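You operate a simulated robot arm through the tools that you are given. There is no shell and no other tool.

You are at the controls of a simulated robot arm. One attempt, no reset.

TASK
Paste the bookplate onto the middle of the green notebook and rub its bubbles out.
Fine: notebook in the wooden frame, plate square; brush, felt pad and lid go back. Set down upright: green round brush, felt rubbing pad. A coat counts when it lies all over at full strength: go over it till it gets no stronger. What is to be rubbed or washed off counts as gone when no trace of it is left.

Only the result counts: the job must be done as asked and must still hold three seconds after the hand-in. Knocking over, shifting, dropping, spilling or breaking anything else fails it. A push-on lid holds only when it is set on centred and level and pressed home; a screw cap is set on level and turned clockwise until tight.

THE ROBOT
A 6-joint arm with a three-finger gripper, fixed in place. Base frame: the origin is at the foot of the arm, x ahead of it, y to its left, z up; the work surface is at about z = 760. Lengths are in mm, angles in rad, forces in N, time in s.
Its first joint turns from -2.897 to 2.897 rad. Payload 4.89 kg.
The TCP is the grasp point between the finger pads, 30 mm short of the fingertips. In the tool frame z runs along the fingers and y along their closing line. Largest opening 164 mm; the body of the gripper starts 125 mm behind the TCP.
Orientation is told as [roll, pitch, yaw] about the base's x, y, z axes, in that order, counted from this pose: with the fingers straight down and closing along the base's y, the tool's x points along the base's -x, its y along +y and its z along -z.

THE INTERFACE
- The arm moves only by the tool play_rows. Its argument "commands" is a list of rows, each an object (a shift or turn left out is 0, a gripper value left out holds the last) with "translation": the shift along the tool's x, y, z in mm, a list of three; "rotation": the turn, a rotation vector about the tool's x, y, z in rad, a list of three; "grip": the opening, from 0 (shut) to 1 (fully open). In form: [{"translation": [x, y, z], "rotation": [wx, wy, wz], "grip": grip}, ...]. A call has 1 to 20 rows; each row is the pose to reach, as a shift and turn from the pose commanded when the call began, along the tool's axes at that moment. Rows are played at 5 a second. More than 50 mm and 0.15 rad between two rows, or a gripper value outside its range, and nothing of the call is played. A pose out of reach is approached as far as the arm can. The call stops where the force on the tool passes 80 N (or 10 N more than at its start, if that is more) or the arm is blocked; 0.2 s more then pass. The fingers move at their own pace (about 108 mm/s each) and stop on an object; they squeeze with about 37 N. The grip force told is the motor's: it shows also when the fingers shut on nothing. Time passes only in rows, and 0.2 s behind the last, so rows that repeat a pose let the fingers close. It gives the time, the measured TCP pose, the force on the tool (base axes), the opening and the grip force at its end, in the units of the frame above (readings bear some noise), with the torque about the TCP (base axes, N m) and any sound that the robot's microphone picked up.
- Cameras (640 x 400 px; columns grow to the right, rows downward): "scene" is fixed at [219.3, 500.6, 1553.3]; the picture's right is [-0.82, -0.58, 0.00], its down [-0.31, 0.44, -0.84] and it looks along [0.49, -0.69, -0.54] (base axes); focal length 324 px, centre (320, 200). "wrist" rides on the gripper at [76, -2, -152] in the tool frame; the picture's right is [0.02, 1.00, 0.00], its down [-0.88, 0.02, -0.47] and it looks along [-0.47, 0.01, 0.88] (tool axes); focal length 247 px, centre (320, 200). There is no depth. A picture from a camera that has moved, and an enlarged one, comes with that camera's place and axes in the base frame and with its lens.
- camera(camera): a new picture of that camera. The clock stands still meanwhile.
- raise_lower(by): slides the trunk up (or, below 0, down) by that many mm; the arm rides with it, the base frame stays. It gives what a move gives, with no picture.
- inspect(camera, box): a new picture of the part [left, top, right, bottom] of that camera's present view, enlarged. The clock stands still meanwhile.
- finish_job(): hands the job in; it is judged then, once.

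Places have to be worked out from the pictures, the camera data and where the tool is seen. Open the gripper and draw the arm clear of the work before you hand the job in, unless the task says otherwise.

The tools are called after "Request:" as a command line: name --argument value ..., lists and objects as JSON in quotes. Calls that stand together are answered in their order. play_rows: Moves the arm, as the interface text tells. Its arguments: {"type":"object","properties":{"commands":{"type":"array"}},"required":["commands"]} The other tools are called the same way: raise_lower (by) slides the trunk up or down; camera (camera) takes a picture; inspect (camera, box) takes an enlarged picture of a part of a camera's view; finish_job () hands the job in.

At the start:

```text
time: 0.0
position: [616.1, -391.2, 1097.2]
tool_rot: [0.001, 0.0, 0.0]
ft_force: [-0.3, -0.3, -1.0]
wrist_torque: [0.0, 0.06, 0.05]
grip_width: 163.9
finger_force: 0.0
trunk travel left (down, up): [-175.0, 215.0]
```

scene: 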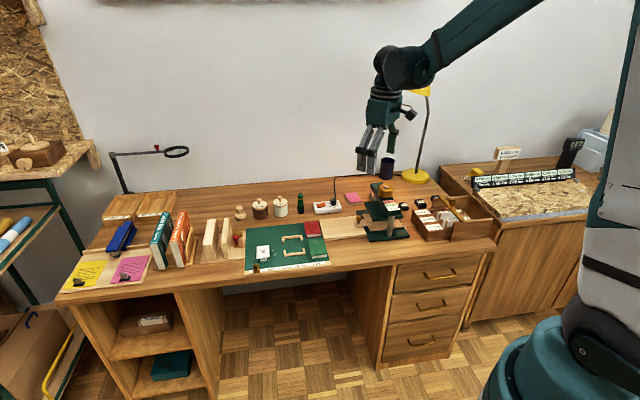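
wrist: 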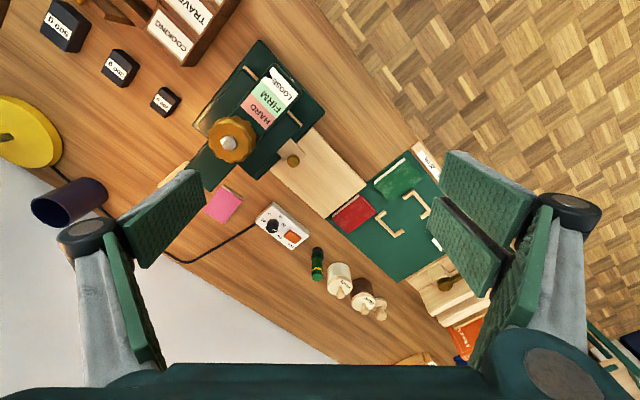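

I'll start by enlarging the work area in both views to identify the objects.

Request:
inspect --camera "scene" --box '[220, 180, 360, 280]'

Request:
inspect --camera "scene" --box '[330, 170, 500, 260]'

Request:
inspect --camera "scene" --box '[60, 180, 260, 300]'

Request:
inspect --camera "wrist" --box '[240, 120, 480, 320]'

```text
4.00 times, centred on (290, 230) of scene
camera zoom: at [219.3, 500.6, 1553.3], right [-0.82, -0.58, 0.0], down [-0.31, 0.44, -0.84], along [0.49, -0.69, -0.54], focal length 1298 px, centre (440, 80)
```

zoom: 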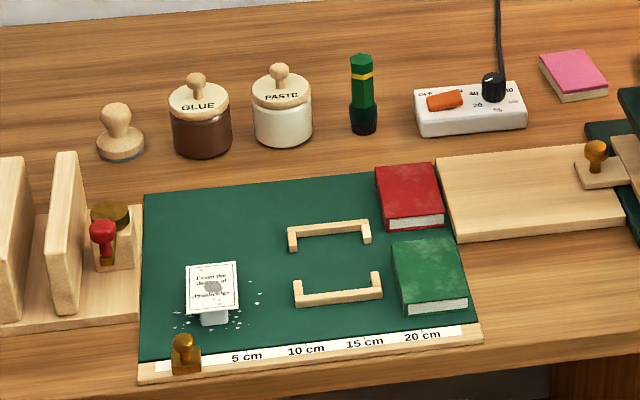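

```text
3.76 times, centred on (415, 215) of scene
camera zoom: at [219.3, 500.6, 1553.3], right [-0.82, -0.58, 0.0], down [-0.31, 0.44, -0.84], along [0.49, -0.69, -0.54], focal length 1221 px, centre (-38, 144)
```

zoom: 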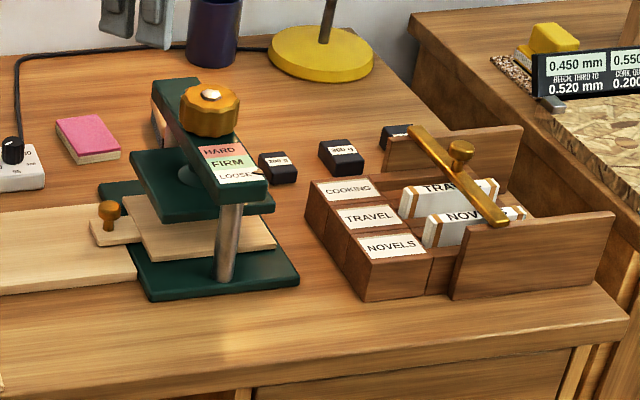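

```text
3.20 times, centred on (160, 240) of scene
camera zoom: at [219.3, 500.6, 1553.3], right [-0.82, -0.58, 0.0], down [-0.31, 0.44, -0.84], along [0.49, -0.69, -0.54], focal length 1038 px, centre (832, 72)
```

zoom: 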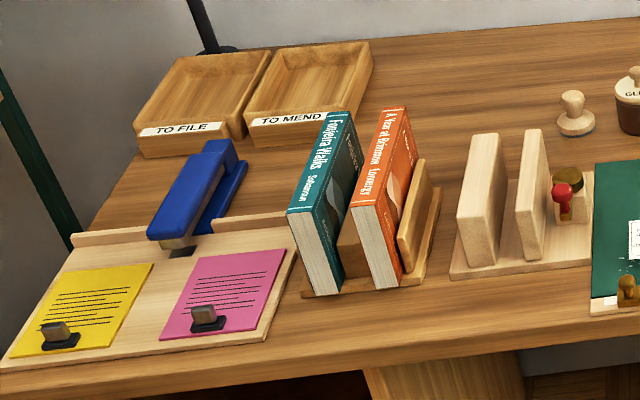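

```text
2.00 times, centred on (360, 220) of wrist
camera zoom: at [538.9, -391.7, 1248.3], right [-0.02, 1.0, 0.0], down [0.88, 0.02, 0.47], along [0.47, 0.01, -0.88], focal length 494 px, centre (240, 160)
```

zoom: 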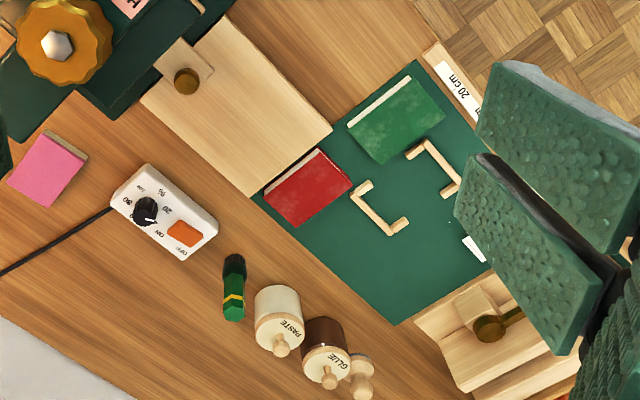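

The mat, jars and brush lie at an angle of about 45° to the base. I'll move the wrist camera over the mat to get a closer look at the bookplate, frame and pad.

Request:
play_rows --commands '[{"translation": [-8, 40, 5]}, {"translation": [-16, 80, 10]}, {"translation": [-24, 120, 15]}, {"translation": [-32, 160, 20]}, {"translation": [-40, 200, 25]}, {"translation": [-48, 240, 30]}, {"translation": [-56, 280, 40]}, {"translation": [-60, 300, 47]}]'

Request:
camera --camera "wrist"

Request:
camera --camera "scene"

```text
time: 1.8
position: [674.6, -90.1, 1048.4]
tool_rot: [0.0, -0.001, 0.0]
ft_force: [-0.4, -1.3, 0.8]
wrist_torque: [0.09, -0.03, -0.04]
grip_width: 164.3
finger_force: 0.0
trunk travel left (down, up): [-175.0, 215.0]
```

```text
taken
camera wrist: at [599.5, -91.9, 1201.3], right [-0.02, 1.0, 0.0], down [0.88, 0.02, 0.47], along [0.47, 0.01, -0.88], focal length 247 px, centre (320, 200)
```

wrist: 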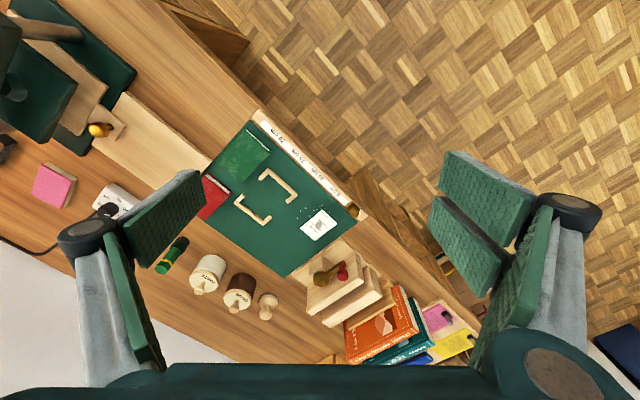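

```text
taken
```

scene: 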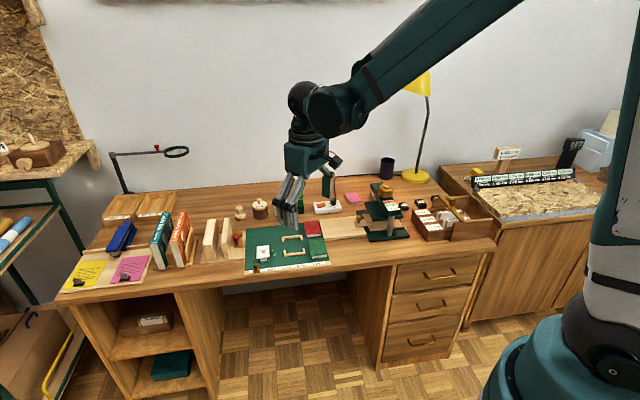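

Request:
inspect --camera "wrist" --box '[270, 180, 380, 250]'

Request:
inspect --camera "wrist" --box '[190, 100, 350, 200]'

Request:
inspect --camera "wrist" --box '[180, 230, 300, 320]'

Request:
inspect --camera "wrist" --box '[290, 230, 410, 330]'

Request:
inspect --camera "scene" --box '[245, 230, 295, 280]'

```text
5.71 times, centred on (325, 215) of wrist
camera zoom: at [599.5, -91.9, 1201.3], right [-0.02, 1.0, 0.0], down [0.88, 0.02, 0.47], along [0.47, 0.01, -0.88], focal length 1411 px, centre (291, 114)
```

zoom: 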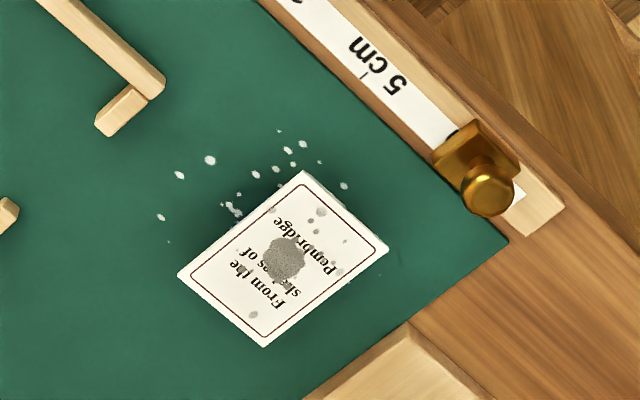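

```text
4.00 times, centred on (270, 150) of wrist
camera zoom: at [599.5, -91.9, 1201.3], right [-0.02, 1.0, 0.0], down [0.88, 0.02, 0.47], along [0.47, 0.01, -0.88], focal length 988 px, centre (520, 400)
```

zoom: 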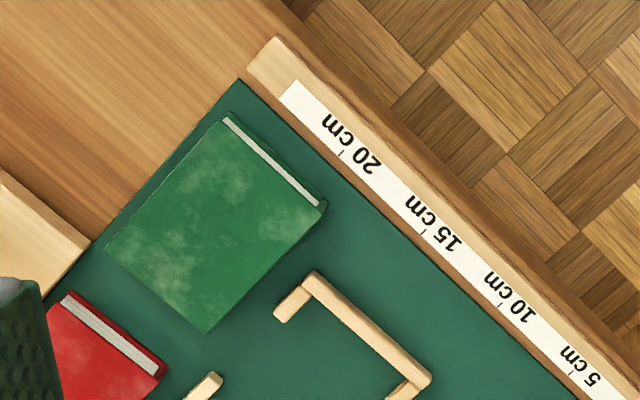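

```text
4.44 times, centred on (240, 275) of wrist
camera zoom: at [599.5, -91.9, 1201.3], right [-0.02, 1.0, 0.0], down [0.88, 0.02, 0.47], along [0.47, 0.01, -0.88], focal length 1098 px, centre (676, -133)
```

zoom: 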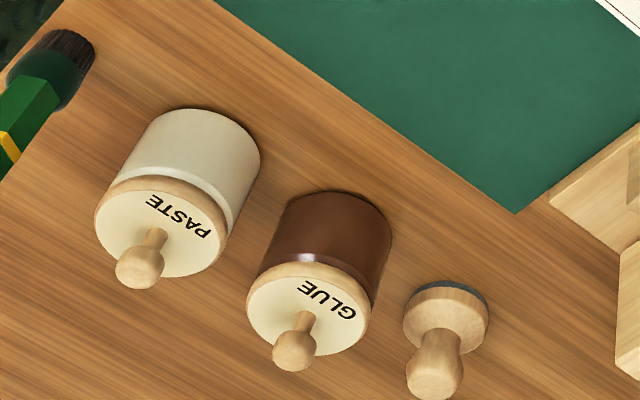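

```text
4.00 times, centred on (350, 280) of wrist
camera zoom: at [599.5, -91.9, 1201.3], right [-0.02, 1.0, 0.0], down [0.88, 0.02, 0.47], along [0.47, 0.01, -0.88], focal length 988 px, centre (200, -120)
```

zoom: 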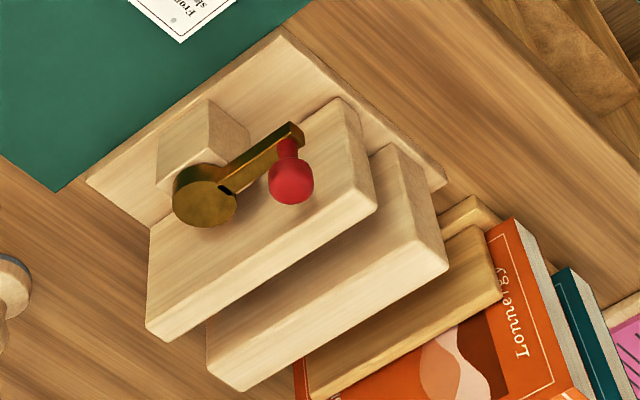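

```text
8.00 times, centred on (270, 255) of scene
camera zoom: at [219.3, 500.6, 1553.3], right [-0.82, -0.58, 0.0], down [-0.31, 0.44, -0.84], along [0.49, -0.69, -0.54], focal length 2596 px, centre (720, -240)
```

zoom: 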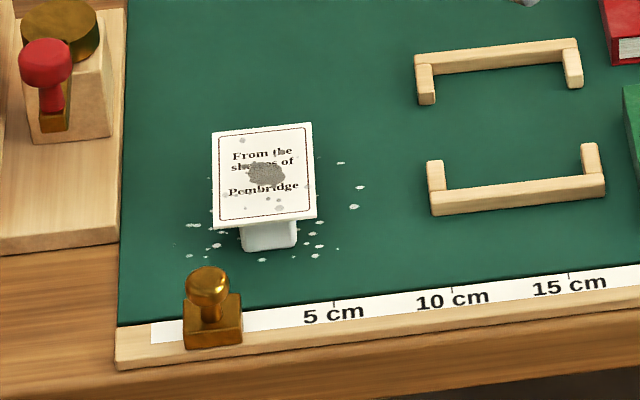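

The bookplate sits face-up on a small white pedestal, with grey blotches on it. I'll drop the wrist camera lower for a closer look at it.

Request:
play_rows --commands '[{"translation": [-28, 0, 30]}, {"translation": [-56, 0, 60]}, {"translation": [-84, 0, 90]}, {"translation": [-112, 0, 120]}, {"translation": [-140, 0, 148]}]'

Request:
camera --camera "wrist"

Request:
inspect --camera "wrist" --box '[250, 140, 390, 230]'

```text
time: 3.0
position: [813.5, -88.6, 902.6]
tool_rot: [-0.001, 0.0, 0.001]
ft_force: [-0.8, 0.8, 0.7]
wrist_torque: [0.01, -0.27, -0.03]
grip_width: 163.9
finger_force: 0.0
trunk travel left (down, up): [-175.0, 215.0]
```

```text
taken
camera wrist: at [738.0, -91.4, 1053.1], right [-0.02, 1.0, 0.0], down [0.88, 0.02, 0.47], along [0.47, 0.01, -0.88], focal length 247 px, centre (320, 200)
```

wrist: 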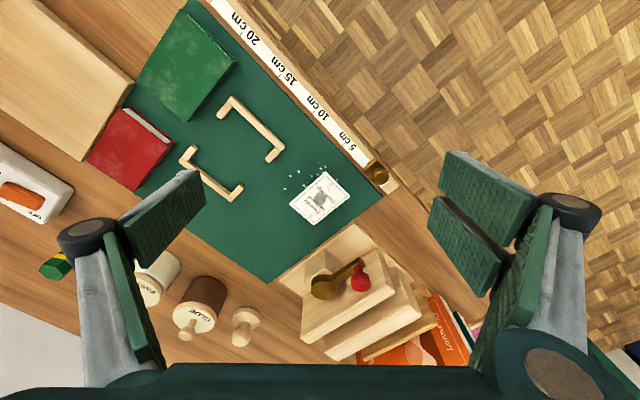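

```text
4.44 times, centred on (320, 185) of wrist
camera zoom: at [738.0, -91.4, 1053.1], right [-0.02, 1.0, 0.0], down [0.88, 0.02, 0.47], along [0.47, 0.01, -0.88], focal length 1098 px, centre (320, 267)
```

zoom: 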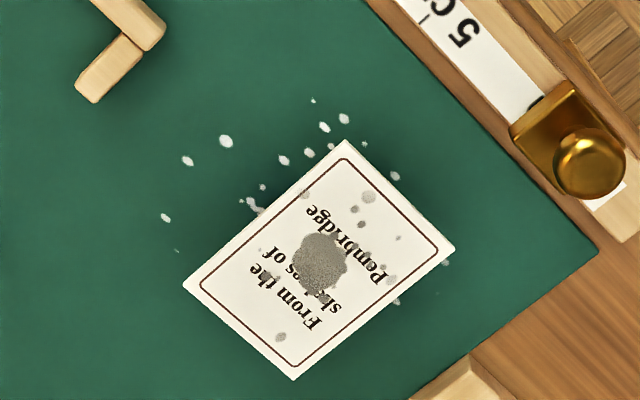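

The plate measures about 43 × 61 mm and is centred near (881, -89), with the desk axes turned about 45°. Next I'll yaw the tool to line up with the desk and look at the notebook and frame.

Request:
play_rows --commands '[{"translation": [12, -12, 0], "rotation": [0, 0, 0.135]}, {"translation": [24, -24, 0], "rotation": [0, 0, 0.27]}, {"translation": [36, -36, 0], "rotation": [0, 0, 0.4]}, {"translation": [48, -48, 0], "rotation": [0, 0, 0.535]}, {"translation": [60, -60, 0], "rotation": [0, 0, 0.67]}, {"translation": [72, -71, 0], "rotation": [0, 0, 0.79]}]'

Request:
camera --camera "wrist"

Request:
inspect --camera "wrist" --box '[200, 120, 440, 270]'

```text
time: 4.4
position: [743.8, -161.7, 901.0]
tool_rot: [0.0, 0.001, -0.792]
ft_force: [0.7, 0.3, -0.7]
wrist_torque: [-0.05, 0.07, 0.0]
grip_width: 164.2
finger_force: 0.2
trunk travel left (down, up): [-175.0, 215.0]
```

```text
taken
camera wrist: at [689.1, -108.3, 1052.8], right [0.7, 0.72, 0.0], down [0.63, -0.61, 0.47], along [0.34, -0.33, -0.88], focal length 247 px, centre (320, 200)
```

wrist: 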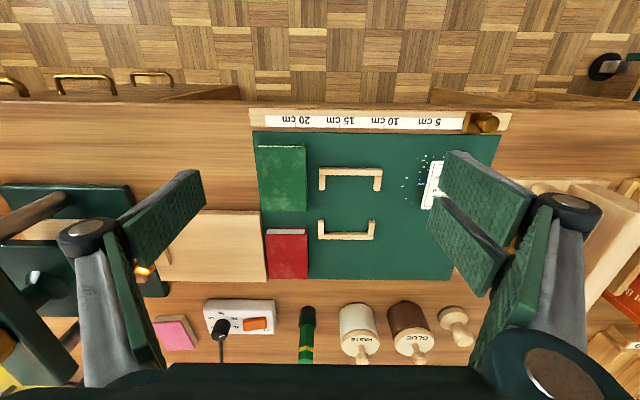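

```text
2.67 times, centred on (320, 195) of wrist
camera zoom: at [689.1, -108.3, 1052.8], right [0.7, 0.72, 0.0], down [0.63, -0.61, 0.47], along [0.34, -0.33, -0.88], focal length 659 px, centre (320, 213)
```

zoom: 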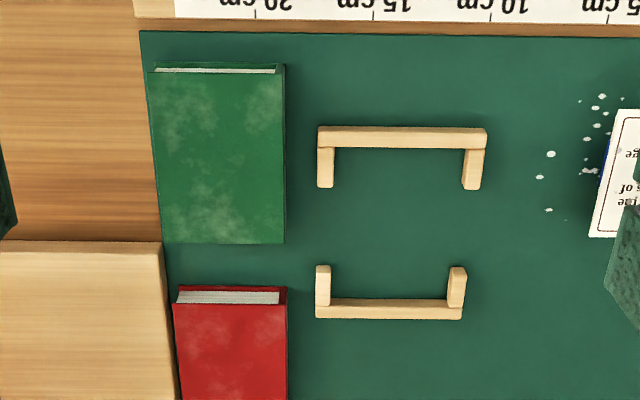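

The view is now aligned with the desk. I'll enlarge the frame, notebook and mat sections so I can measure them.

Request:
inspect --camera "wrist" --box '[305, 155, 405, 250]'

Request:
inspect --camera "wrist" --box '[245, 130, 325, 220]'

Request:
inspect --camera "wrist" --box '[280, 280, 480, 380]'

```text
4.21 times, centred on (355, 202) of wrist
camera zoom: at [689.1, -108.3, 1052.8], right [0.7, 0.72, 0.0], down [0.63, -0.61, 0.47], along [0.34, -0.33, -0.88], focal length 1040 px, centre (173, 190)
```

zoom: 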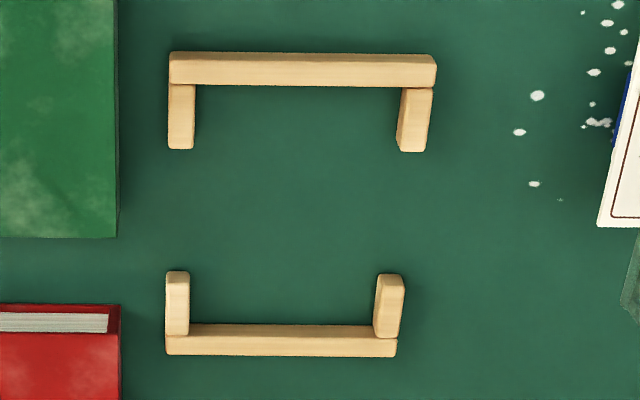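

```text
4.44 times, centred on (285, 175) of wrist
camera zoom: at [689.1, -108.3, 1052.8], right [0.7, 0.72, 0.0], down [0.63, -0.61, 0.47], along [0.34, -0.33, -0.88], focal length 1098 px, centre (476, 311)
```

zoom: 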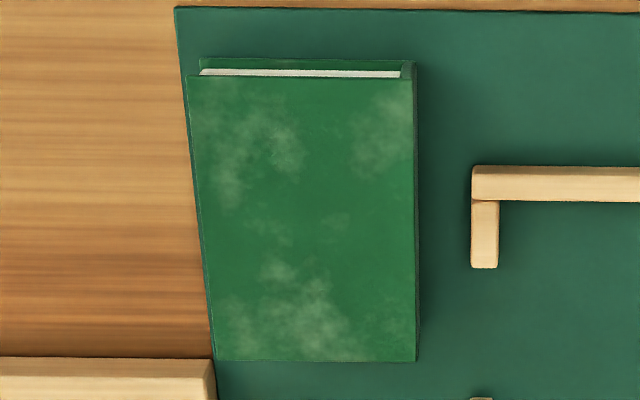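

```text
3.20 times, centred on (380, 330) of wrist
camera zoom: at [689.1, -108.3, 1052.8], right [0.7, 0.72, 0.0], down [0.63, -0.61, 0.47], along [0.34, -0.33, -0.88], focal length 790 px, centre (128, -216)
```

zoom: 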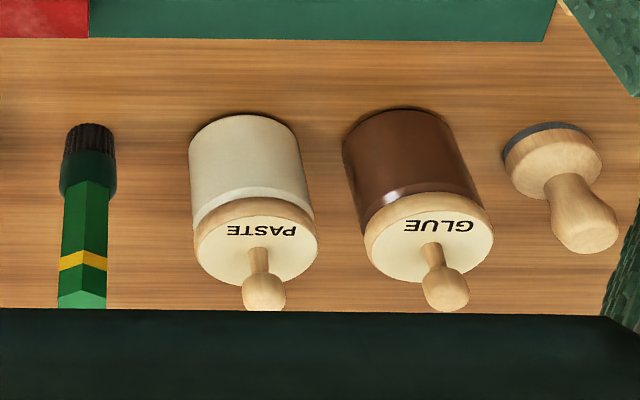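

From this view the notebook is about 58 × 84 × 16 mm at (744, -226) and the frame interior is about 63 × 91 mm. The jars and pad lie beyond the stated reach, so I'll rise and lower the trunk to gain some.

Request:
play_rows --commands '[{"translation": [0, 0, -45]}, {"translation": [0, 0, -90]}, {"translation": [0, 0, -135]}, {"translation": [0, 0, -180]}]'

Request:
raise_lower --by -175

Request:
camera --camera "scene"

```text
time: 5.4
position: [742.4, -159.8, 1082.2]
tool_rot: [0.001, 0.0, -0.79]
ft_force: [1.6, 0.1, -0.5]
wrist_torque: [0.01, 0.15, 0.0]
grip_width: 164.3
finger_force: 0.0
trunk travel left (down, up): [-175.0, 215.0]
```

```text
time: 7.4
position: [741.8, -160.6, 906.7]
tool_rot: [0.0, 0.0, -0.791]
ft_force: [0.5, -0.1, -0.4]
wrist_torque: [0.0, -0.02, 0.01]
grip_width: 164.3
finger_force: 0.0
trunk travel left (down, up): [0.0, 390.0]
```

```text
taken
```

scene: 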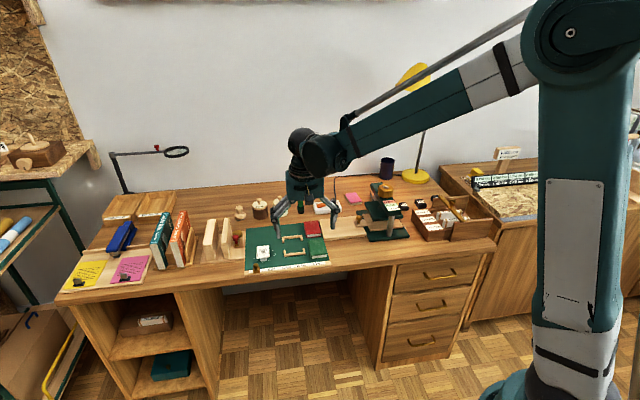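

The arm has plenty of bend left now. I'll test tool-down reach by moving over the felt pad at a safe height.

Request:
play_rows --commands '[{"translation": [-40, 20, -20]}, {"translation": [-80, 40, -40]}, {"translation": [-120, 60, -50]}, {"translation": [-160, 85, -50]}, {"translation": [-190, 110, -50]}, {"translation": [-220, 140, -50]}, {"translation": [-240, 170, -50]}, {"translation": [-260, 200, -50]}, {"translation": [-280, 220, -50]}, {"translation": [-295, 232, -50]}, {"translation": [-309, 232, -50]}]'

Request:
camera --camera "wrist"

Request:
camera --camera "scene"

```text
time: 9.8
position: [1125.8, -217.0, 957.2]
tool_rot: [-0.001, -0.001, -0.79]
ft_force: [-0.8, 0.6, 0.5]
wrist_torque: [-0.06, -0.11, 0.02]
grip_width: 163.8
finger_force: 0.2
trunk travel left (down, up): [0.0, 390.0]
```

```text
taken
camera wrist: at [1070.4, -164.1, 1107.8], right [0.69, 0.72, 0.0], down [0.63, -0.61, 0.47], along [0.34, -0.33, -0.88], focal length 247 px, centre (320, 200)
```

wrist: 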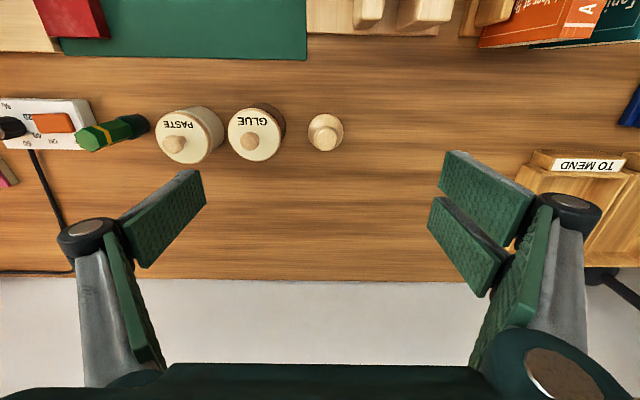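

```text
taken
```

scene: 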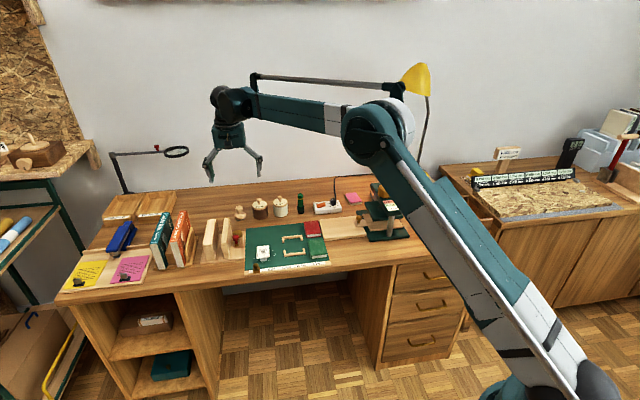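

Reach is fine with the trunk lowered. From here I'll enlarge the brush, jars and pad to measure them.

Request:
inspect --camera "wrist" --box '[70, 90, 230, 190]'

Request:
inspect --camera "wrist" --box '[215, 80, 375, 180]'

Request:
inspect --camera "scene" --box '[230, 185, 310, 235]'

```text
4.00 times, centred on (150, 140) of wrist
camera zoom: at [1070.4, -164.1, 1107.8], right [0.69, 0.72, 0.0], down [0.63, -0.61, 0.47], along [0.34, -0.33, -0.88], focal length 988 px, centre (1000, 440)
```

zoom: 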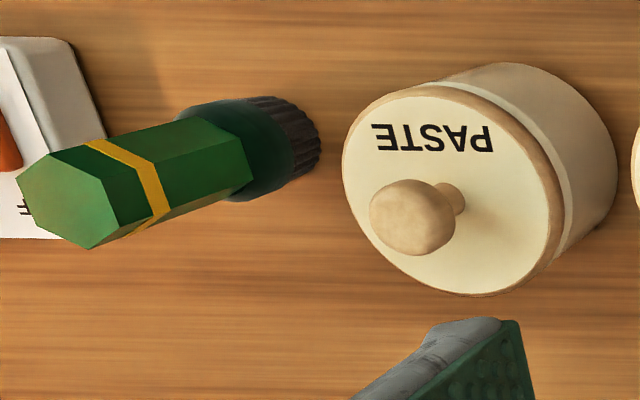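

```text
4.00 times, centred on (295, 130) of wrist
camera zoom: at [1070.4, -164.1, 1107.8], right [0.69, 0.72, 0.0], down [0.63, -0.61, 0.47], along [0.34, -0.33, -0.88], focal length 988 px, centre (420, 480)
```

zoom: 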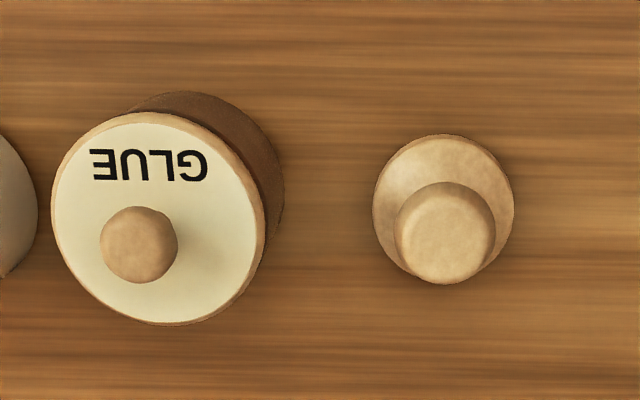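

```text
8.00 times, centred on (270, 210) of scene
camera zoom: at [219.3, 500.6, 1553.3], right [-0.82, -0.58, 0.0], down [-0.31, 0.44, -0.84], along [0.49, -0.69, -0.54], focal length 2596 px, centre (720, 120)
```

zoom: 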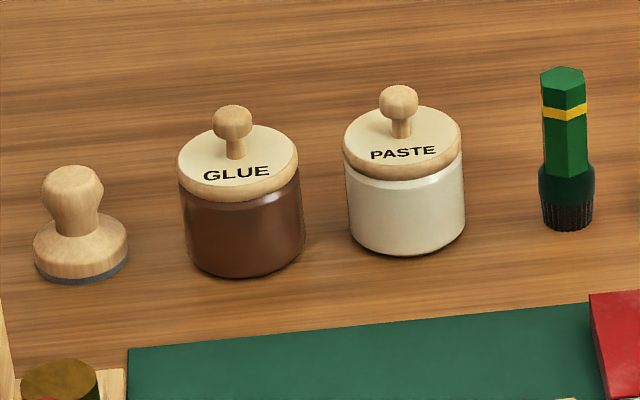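

Pad at about (1129, -210), paste jar at (1011, -331) and brush at (946, -385). I'll go over the notebook first with a narrower opening and check the alignment.

Request:
play_rows --commands '[{"translation": [29, -31, 0], "grip": 0.42}, {"translation": [58, -62, 0]}, {"translation": [88, -93, 0]}, {"translation": [117, -124, 0]}, {"translation": [146, -155, 10]}, {"translation": [176, -186, 20]}, {"translation": [205, -217, 35]}, {"translation": [235, -248, 50]}, {"translation": [264, -279, 76]}, {"translation": [264, -279, 96]}, {"translation": [264, -279, 116]}]'

Request:
camera --camera "wrist"

Request:
inspect --camera "wrist" --box '[240, 110, 400, 230]'

```text
time: 12.2
position: [738.5, -224.3, 841.5]
tool_rot: [0.0, 0.001, -0.792]
ft_force: [-0.5, 0.1, 0.3]
wrist_torque: [-0.07, -0.07, -0.01]
grip_width: 69.0
finger_force: 0.0
trunk travel left (down, up): [0.0, 390.0]
```

```text
taken
camera wrist: at [684.6, -172.3, 992.0], right [0.7, 0.72, 0.0], down [0.63, -0.61, 0.47], along [0.34, -0.33, -0.88], focal length 247 px, centre (320, 200)
```

wrist: 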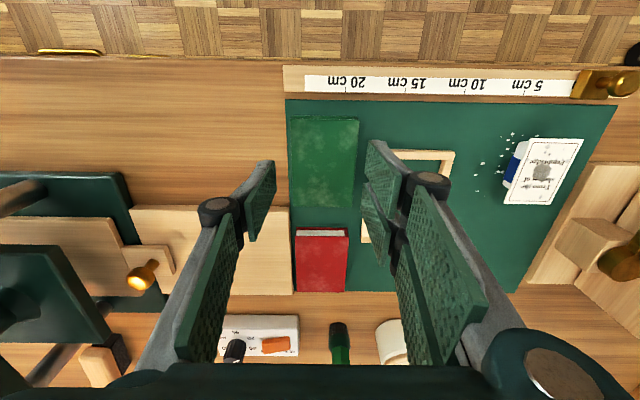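

```text
3.33 times, centred on (320, 170) of wrist
camera zoom: at [684.6, -172.3, 992.0], right [0.7, 0.72, 0.0], down [0.63, -0.61, 0.47], along [0.34, -0.33, -0.88], focal length 823 px, centre (320, 300)
```

zoom: 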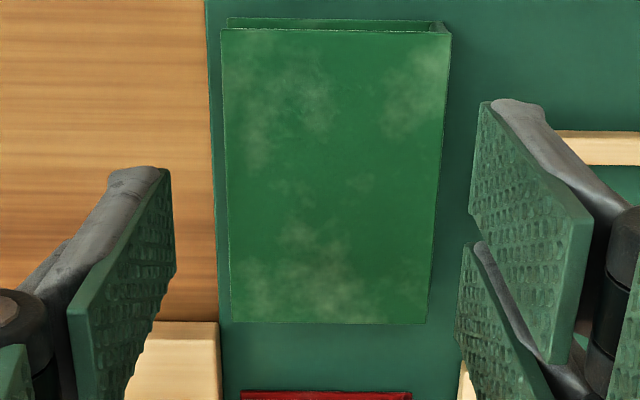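

This closer view puts the notebook centre about 3 mm further back and 3 mm right of the TCP. The gripper looks three-fingered (one left, two right), so I'll keep clear of the frame. I'll descend partway and check.

Request:
play_rows --commands '[{"translation": [-3, 1.5, 10], "grip": 0.4}, {"translation": [-3, 1.5, 20]}, {"translation": [-3, 1.5, 27]}, {"translation": [-3, 1.5, 27]}]'

Request:
inspect --camera "wrist" --box '[240, 100, 400, 220]'

Request:
inspect --camera "scene" --box '[270, 200, 350, 270]'

```text
time: 13.2
position: [742.6, -226.3, 812.8]
tool_rot: [0.001, 0.001, -0.792]
ft_force: [-0.6, -0.4, -0.1]
wrist_torque: [0.01, 0.03, 0.0]
grip_width: 65.8
finger_force: 0.2
trunk travel left (down, up): [0.0, 390.0]
```

```text
3.33 times, centred on (320, 160) of wrist
camera zoom: at [689.2, -173.5, 965.1], right [0.7, 0.72, 0.0], down [0.63, -0.61, 0.47], along [0.34, -0.33, -0.88], focal length 823 px, centre (320, 333)
```

zoom: 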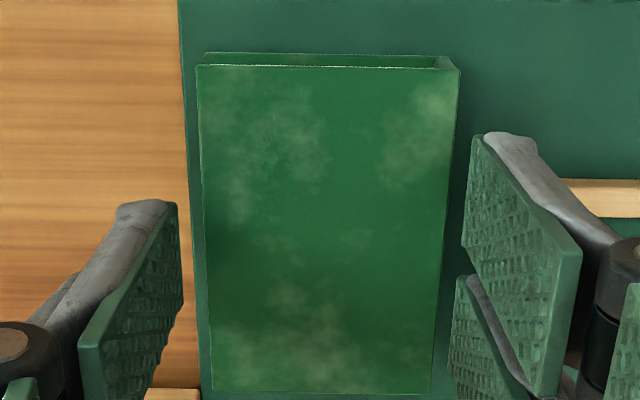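

```text
5.71 times, centred on (310, 235) of scene
camera zoom: at [219.3, 500.6, 1553.3], right [-0.82, -0.58, 0.0], down [-0.31, 0.44, -0.84], along [0.49, -0.69, -0.54], focal length 1854 px, centre (377, 0)
```

zoom: 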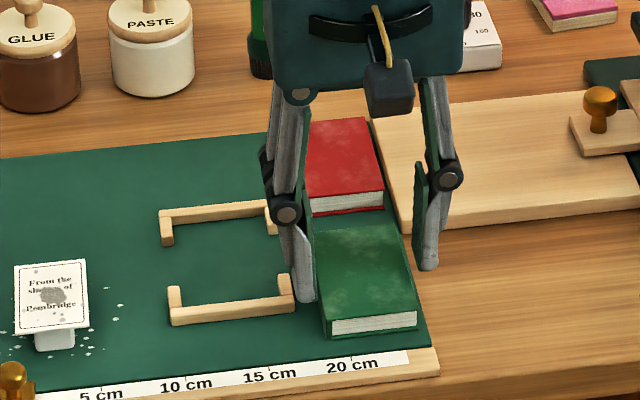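

The notebook sits between the fingers as planned. I'll nudge 1 mm away from the frame, go down so the tips reach about 6 mm below the notebook top, and close.

Request:
play_rows --commands '[{"translation": [0, -1, 4]}, {"translation": [0, -1, 8]}, {"translation": [0, -1, 12]}, {"translation": [0, -1, 12], "grip": 0.3}, {"translation": [0, -1, 12], "grip": 0.3}, {"translation": [0, -1, 12], "grip": 0.3}, {"translation": [0, -1, 12], "grip": 0.3}]'

Request:
inspect --camera "scene" --box '[270, 200, 350, 270]'

```text
time: 14.8
position: [742.7, -226.9, 802.3]
tool_rot: [-0.001, 0.0, -0.789]
ft_force: [3.1, 0.0, 7.8]
wrist_torque: [-0.01, 0.0, 0.01]
grip_width: 57.2
finger_force: 37.8
trunk travel left (down, up): [0.0, 390.0]
```

```text
5.71 times, centred on (310, 235) of scene
camera zoom: at [219.3, 500.6, 1553.3], right [-0.82, -0.58, 0.0], down [-0.31, 0.44, -0.84], along [0.49, -0.69, -0.54], focal length 1854 px, centre (377, 0)
```

zoom: 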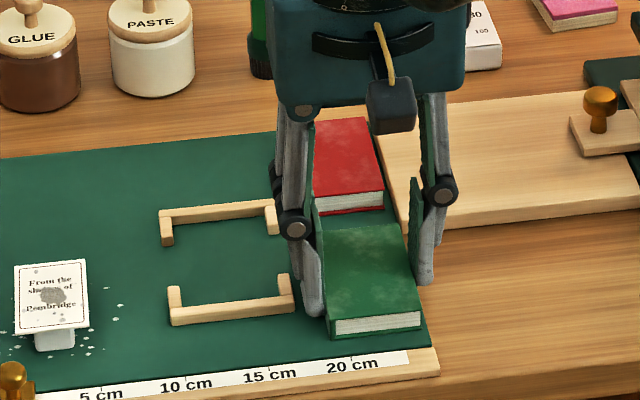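

I've gripped the notebook at 57 mm. I'll lift it and carry it over the frame, then look before lowering.

Request:
play_rows --commands '[{"translation": [0, 0, -15], "grip": 0.3}, {"translation": [0, 0, -40]}, {"translation": [-10, 22, -45]}, {"translation": [-20, 45, -45]}, {"translation": [-30, 66, -45]}, {"translation": [-37, 86, -45]}, {"translation": [-37, 86, -45]}]'

Request:
camera --camera "wrist"

Request:
inspect --camera "wrist" --box '[240, 90, 400, 210]'

Request:
inspect --camera "scene" --box '[250, 200, 330, 270]'

```text
time: 16.4
position: [830.1, -192.6, 845.3]
tool_rot: [0.001, 0.001, -0.791]
ft_force: [-0.6, 0.2, -0.3]
wrist_torque: [0.04, 0.0, 0.03]
grip_width: 57.0
finger_force: 36.7
trunk travel left (down, up): [0.0, 390.0]
```

```text
taken
camera wrist: at [775.5, -139.4, 997.8], right [0.7, 0.72, 0.0], down [0.63, -0.61, 0.47], along [0.34, -0.33, -0.88], focal length 247 px, centre (320, 200)
```

wrist: 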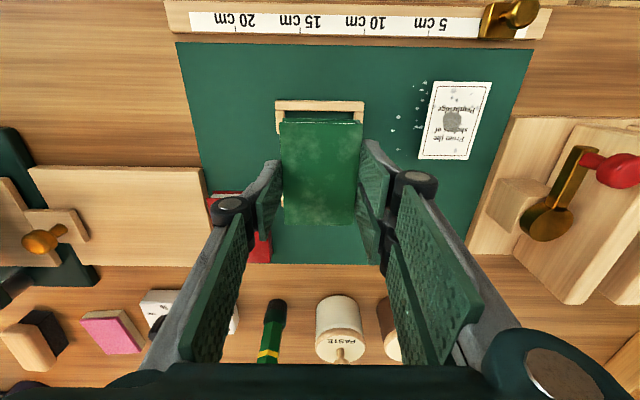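

```text
3.33 times, centred on (320, 150) of wrist
camera zoom: at [775.5, -139.4, 997.8], right [0.7, 0.72, 0.0], down [0.63, -0.61, 0.47], along [0.34, -0.33, -0.88], focal length 823 px, centre (320, 367)
```

zoom: 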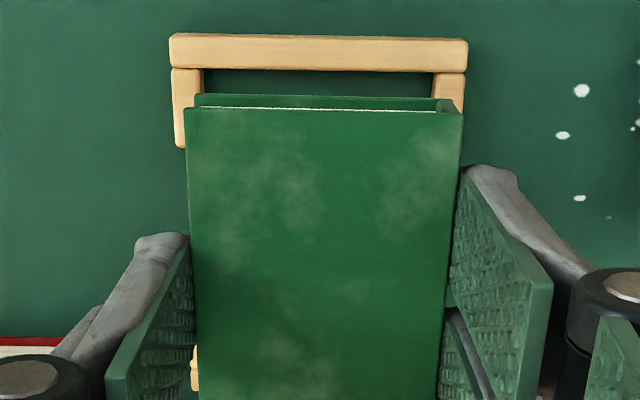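

```text
5.71 times, centred on (290, 235) of scene
camera zoom: at [219.3, 500.6, 1553.3], right [-0.82, -0.58, 0.0], down [-0.31, 0.44, -0.84], along [0.49, -0.69, -0.54], focal length 1854 px, centre (491, 0)
```

zoom: 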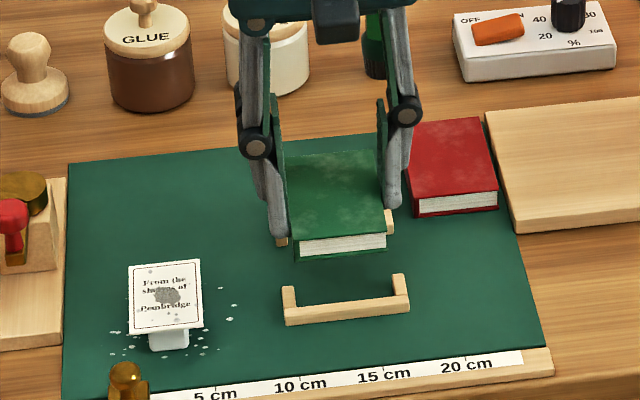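

The notebook needs about 2.6 mm further back and 1 mm left. I'll shift and lower to just above the frame, then check.

Request:
play_rows --commands '[{"translation": [-2.6, -1.1, 0]}, {"translation": [-2.6, -1.1, 12]}, {"translation": [-2.6, -1.1, 24]}, {"translation": [-2.6, -1.1, 27]}, {"translation": [-2.6, -1.1, 27]}]'

Request:
inspect --camera "wrist" --box '[250, 80, 390, 230]'

Request:
inspect --camera "scene" --box '[265, 215, 325, 265]'

```text
time: 17.6
position: [831.4, -194.5, 818.9]
tool_rot: [-0.002, 0.001, -0.791]
ft_force: [-0.9, 0.5, -0.8]
wrist_torque: [0.05, 0.01, -0.01]
grip_width: 57.1
finger_force: 37.3
trunk travel left (down, up): [0.0, 390.0]
```

```text
2.67 times, centred on (320, 155) of wrist
camera zoom: at [776.7, -142.4, 970.8], right [0.7, 0.72, 0.0], down [0.63, -0.61, 0.47], along [0.34, -0.33, -0.88], focal length 659 px, centre (320, 320)
```

zoom: 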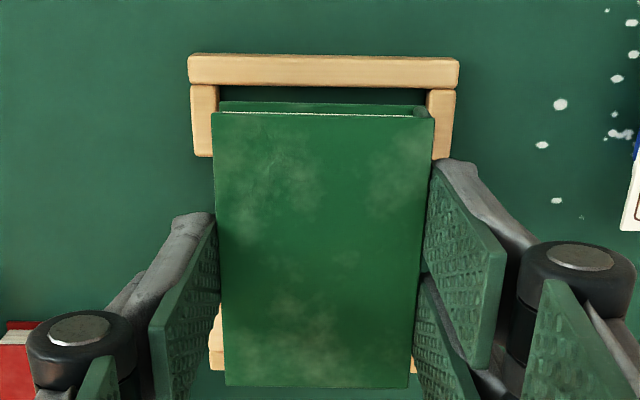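

```text
8.00 times, centred on (295, 240) of scene
camera zoom: at [219.3, 500.6, 1553.3], right [-0.82, -0.58, 0.0], down [-0.31, 0.44, -0.84], along [0.49, -0.69, -0.54], focal length 2596 px, centre (520, -120)
```

zoom: 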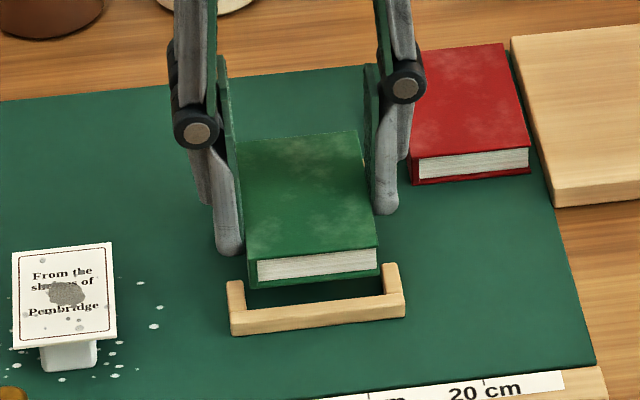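

The notebook is centred over the frame to within about half a millimetre. I'll lower it into the frame with the tips just above the bracket tops, then release.

Request:
play_rows --commands '[{"translation": [0.4, 0, 4]}, {"translation": [0.4, 0, 8]}, {"translation": [0.4, 0, 12.5]}, {"translation": [0.4, 0, 12.5]}]'

Request:
inspect --camera "scene" --box '[265, 215, 325, 265]'

Request:
inspect --camera "wrist" --box '[250, 80, 390, 230]'

```text
time: 18.6
position: [830.6, -195.3, 806.9]
tool_rot: [0.0, -0.001, -0.789]
ft_force: [0.4, -0.1, -0.5]
wrist_torque: [0.06, -0.01, 0.0]
grip_width: 57.0
finger_force: 37.2
trunk travel left (down, up): [0.0, 390.0]
```

```text
8.00 times, centred on (295, 240) of scene
camera zoom: at [219.3, 500.6, 1553.3], right [-0.82, -0.58, 0.0], down [-0.31, 0.44, -0.84], along [0.49, -0.69, -0.54], focal length 2596 px, centre (520, -120)
```

zoom: 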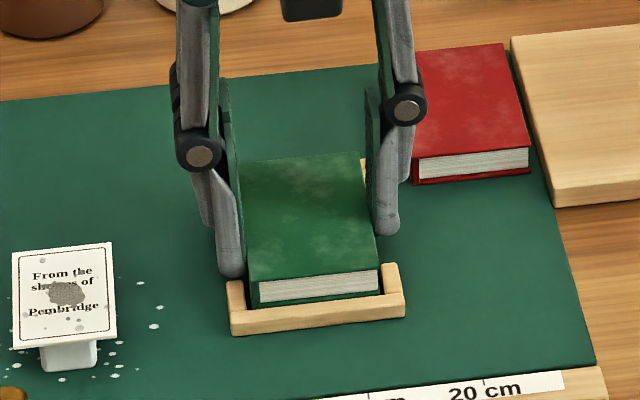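

```text
2.67 times, centred on (320, 155) of wrist
camera zoom: at [776.5, -142.5, 958.3], right [0.7, 0.72, 0.0], down [0.63, -0.61, 0.47], along [0.34, -0.33, -0.88], focal length 659 px, centre (320, 320)
```

zoom: 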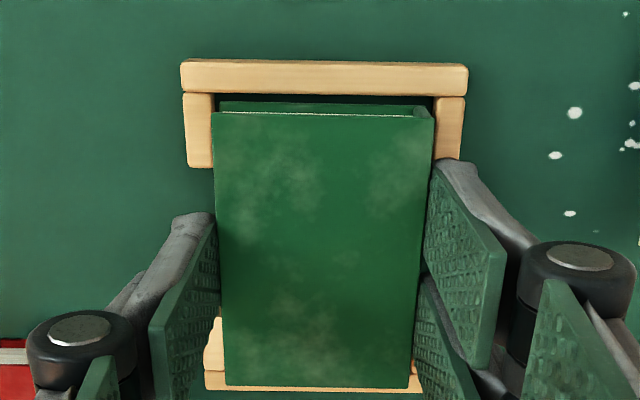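

It's nested correctly with clearance all round. I'll lower a hair more and release, then retreat upward.

Request:
play_rows --commands '[{"translation": [0, 0, 1], "grip": 0.3}, {"translation": [0, 0, 1], "grip": 0.36}, {"translation": [0, 0, 1], "grip": 0.4}, {"translation": [0, 0, 1], "grip": 0.42}, {"translation": [0, 0, 1], "grip": 0.42}, {"translation": [0, 0, -20], "grip": 0.42}, {"translation": [0, 0, -50], "grip": 0.42}]'

Request:
inspect --camera "wrist" --box '[240, 80, 400, 230]'

Request:
inspect --camera "scene" --box '[265, 215, 325, 265]'

```text
time: 20.2
position: [831.6, -195.1, 858.2]
tool_rot: [0.0, 0.0, -0.791]
ft_force: [0.6, 0.3, 0.0]
wrist_torque: [0.03, 0.09, 0.01]
grip_width: 69.1
finger_force: 0.0
trunk travel left (down, up): [0.0, 390.0]
```

```text
2.67 times, centred on (320, 155) of wrist
camera zoom: at [776.9, -142.5, 1009.0], right [0.7, 0.72, 0.0], down [0.63, -0.61, 0.47], along [0.34, -0.33, -0.88], focal length 659 px, centre (320, 320)
```

zoom: 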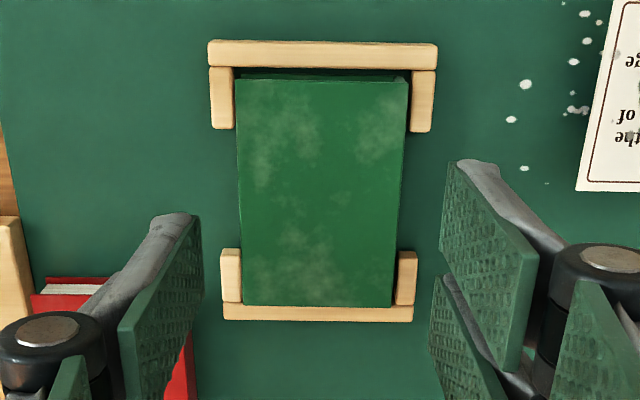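

```text
8.00 times, centred on (295, 240) of scene
camera zoom: at [219.3, 500.6, 1553.3], right [-0.82, -0.58, 0.0], down [-0.31, 0.44, -0.84], along [0.49, -0.69, -0.54], focal length 2596 px, centre (520, -120)
```

zoom: 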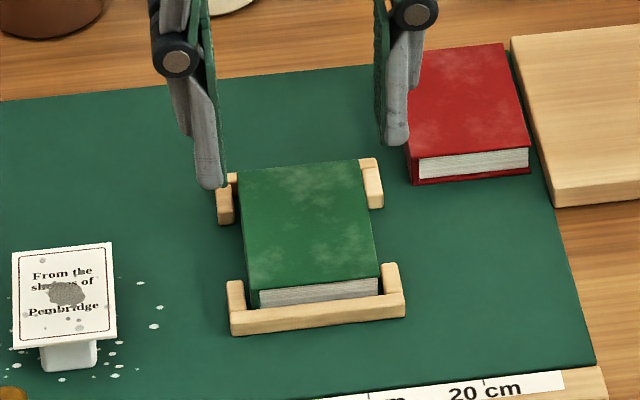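

The notebook is flat inside the frame, centred near (830, -194). Next I'll rise and move over the paste jar to line up on the lid knob.

Request:
play_rows --commands '[{"translation": [0, 0, -40]}, {"translation": [-20, 3, -62]}, {"translation": [-60, 8, -62]}, {"translation": [-105, 14, -62]}, {"translation": [-150, 20, -62]}, {"translation": [-190, 26, -62]}, {"translation": [-221, 31, -62], "grip": 0.3}, {"translation": [-221, 31, -62], "grip": 0.3}]'

Request:
camera --camera "wrist"

Request:
inspect --camera "wrist" --box '[240, 100, 400, 200]'

```text
time: 22.0
position: [1009.9, -330.9, 919.1]
tool_rot: [0.001, 0.0, -0.79]
ft_force: [-0.4, -0.3, 0.1]
wrist_torque: [-0.02, -0.01, 0.05]
grip_width: 49.1
finger_force: 0.1
trunk travel left (down, up): [0.0, 390.0]
```

```text
taken
camera wrist: at [954.4, -278.1, 1069.9], right [0.7, 0.72, 0.0], down [0.63, -0.61, 0.47], along [0.34, -0.33, -0.88], focal length 247 px, centre (320, 200)
```

wrist: 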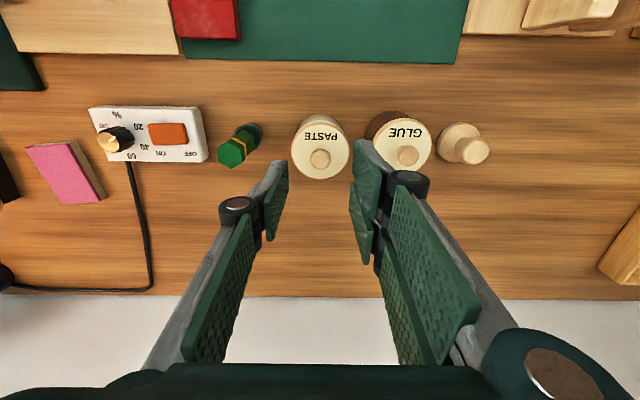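

```text
4.00 times, centred on (320, 150) of wrist
camera zoom: at [954.4, -278.1, 1069.9], right [0.7, 0.72, 0.0], down [0.63, -0.61, 0.47], along [0.34, -0.33, -0.88], focal length 988 px, centre (320, 400)
```

zoom: 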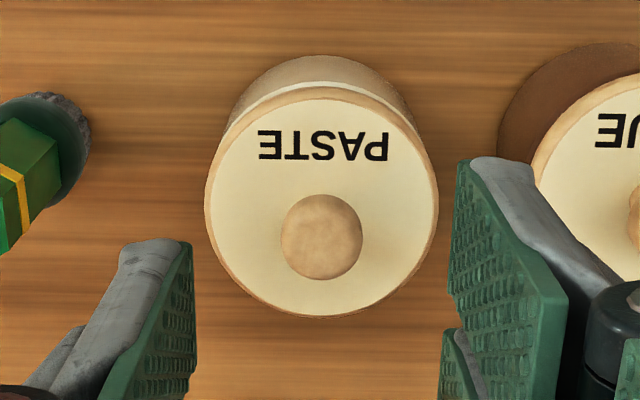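

The knob centre is about 1.8 mm behind the TCP axis and the lid top is near z = 815. I'll descend around the knob with the tips at about 821 and close on it.

Request:
play_rows --commands '[{"translation": [-1.8, 0, 20]}, {"translation": [-1.8, 0, 40]}, {"translation": [-1.8, 0, 56]}, {"translation": [-1.8, 0, 68]}, {"translation": [-1.8, 0, 68]}]'

Request:
inspect --camera "wrist" --box '[240, 100, 400, 220]'

Request:
inspect --camera "scene" --box '[250, 170, 330, 230]'

```text
time: 23.2
position: [1011.1, -332.3, 850.2]
tool_rot: [0.0, -0.001, -0.791]
ft_force: [0.1, 0.2, 0.1]
wrist_torque: [0.0, -0.02, 0.02]
grip_width: 49.1
finger_force: 0.0
trunk travel left (down, up): [0.0, 390.0]
```

```text
3.33 times, centred on (320, 160) of wrist
camera zoom: at [955.6, -278.9, 1001.6], right [0.7, 0.72, 0.0], down [0.63, -0.61, 0.47], along [0.34, -0.33, -0.88], focal length 823 px, centre (320, 333)
```

zoom: 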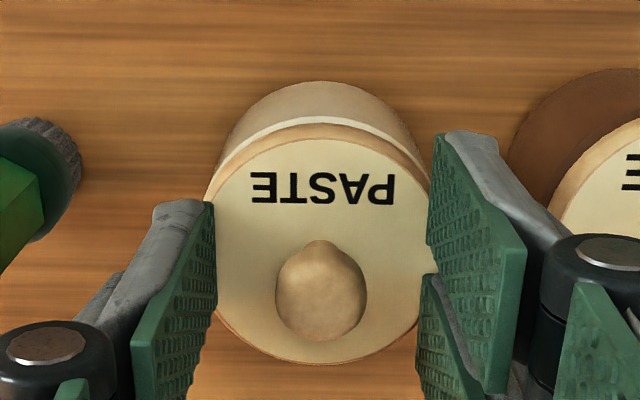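

```text
6.67 times, centred on (290, 200) of scene
camera zoom: at [219.3, 500.6, 1553.3], right [-0.82, -0.58, 0.0], down [-0.31, 0.44, -0.84], along [0.49, -0.69, -0.54], focal length 2163 px, centre (520, 200)
```

zoom: 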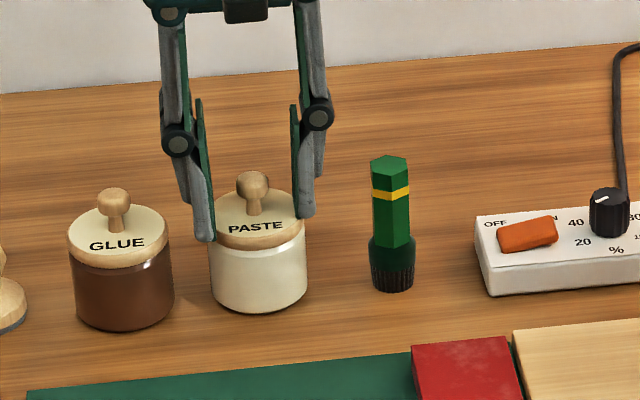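

The knob is centred between the fingers. I'll close on it.

Request:
play_rows --commands '[{"translation": [0, 0, 0], "grip": 0.2}, {"translation": [0, 0, 0], "grip": 0.1}, {"translation": [0, 0, 0], "grip": 0.05}, {"translation": [0, 0, 0], "grip": 0.05}, {"translation": [0, 0, 0], "grip": 0.05}]'

Request:
inspect --camera "wrist" --box '[240, 100, 400, 220]'

```text
time: 24.4
position: [1010.4, -331.0, 849.5]
tool_rot: [0.001, -0.001, -0.79]
ft_force: [0.5, 0.0, -0.4]
wrist_torque: [0.01, 0.02, 0.01]
grip_width: 15.0
finger_force: 36.5
trunk travel left (down, up): [0.0, 390.0]
heard: snap
```

```text
3.33 times, centred on (320, 160) of wrist
camera zoom: at [955.6, -278.9, 1001.8], right [0.7, 0.72, 0.0], down [0.63, -0.61, 0.47], along [0.34, -0.33, -0.88], focal length 823 px, centre (320, 333)
```

zoom: 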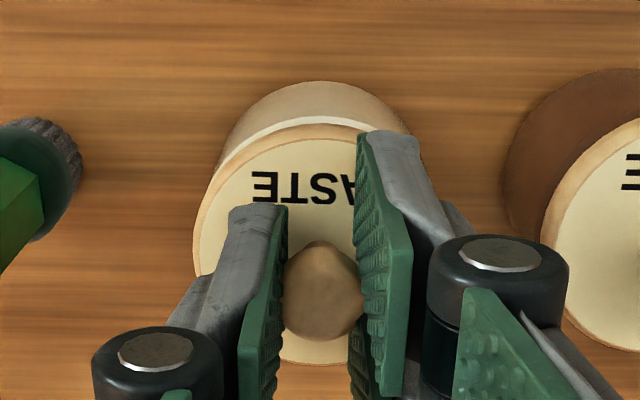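

I heard a snap on closing. Before pulling, I'll check whether the lid or jar shifted.

Request:
inspect --camera "scene" --box '[250, 170, 330, 230]'

Request:
inspect --camera "scene" --box '[265, 185, 305, 220]'

```text
6.67 times, centred on (290, 200) of scene
camera zoom: at [219.3, 500.6, 1553.3], right [-0.82, -0.58, 0.0], down [-0.31, 0.44, -0.84], along [0.49, -0.69, -0.54], focal length 2163 px, centre (520, 200)
```

zoom: 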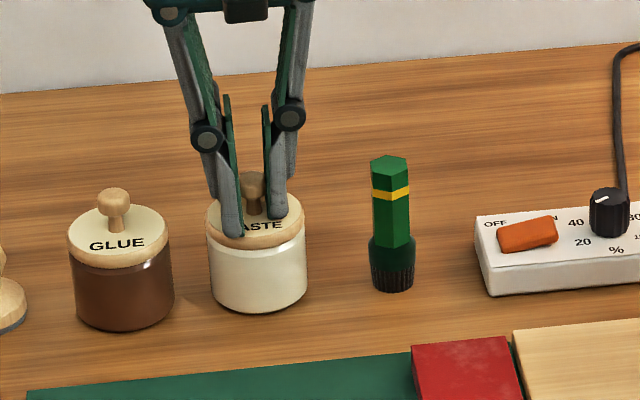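

```text
11.43 times, centred on (285, 202) of scene
camera zoom: at [219.3, 500.6, 1553.3], right [-0.82, -0.58, 0.0], down [-0.31, 0.44, -0.84], along [0.49, -0.69, -0.54], focal length 3708 px, centre (720, 171)
```

zoom: 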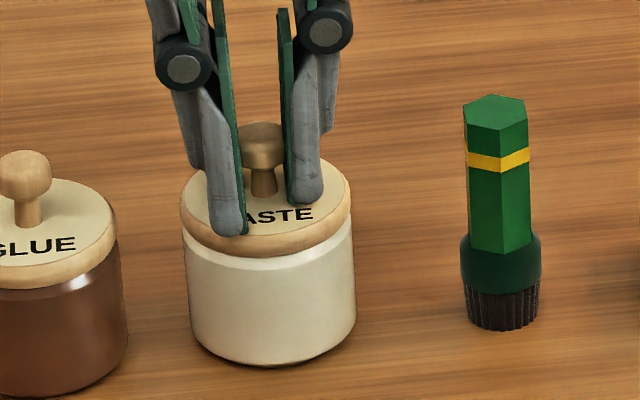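

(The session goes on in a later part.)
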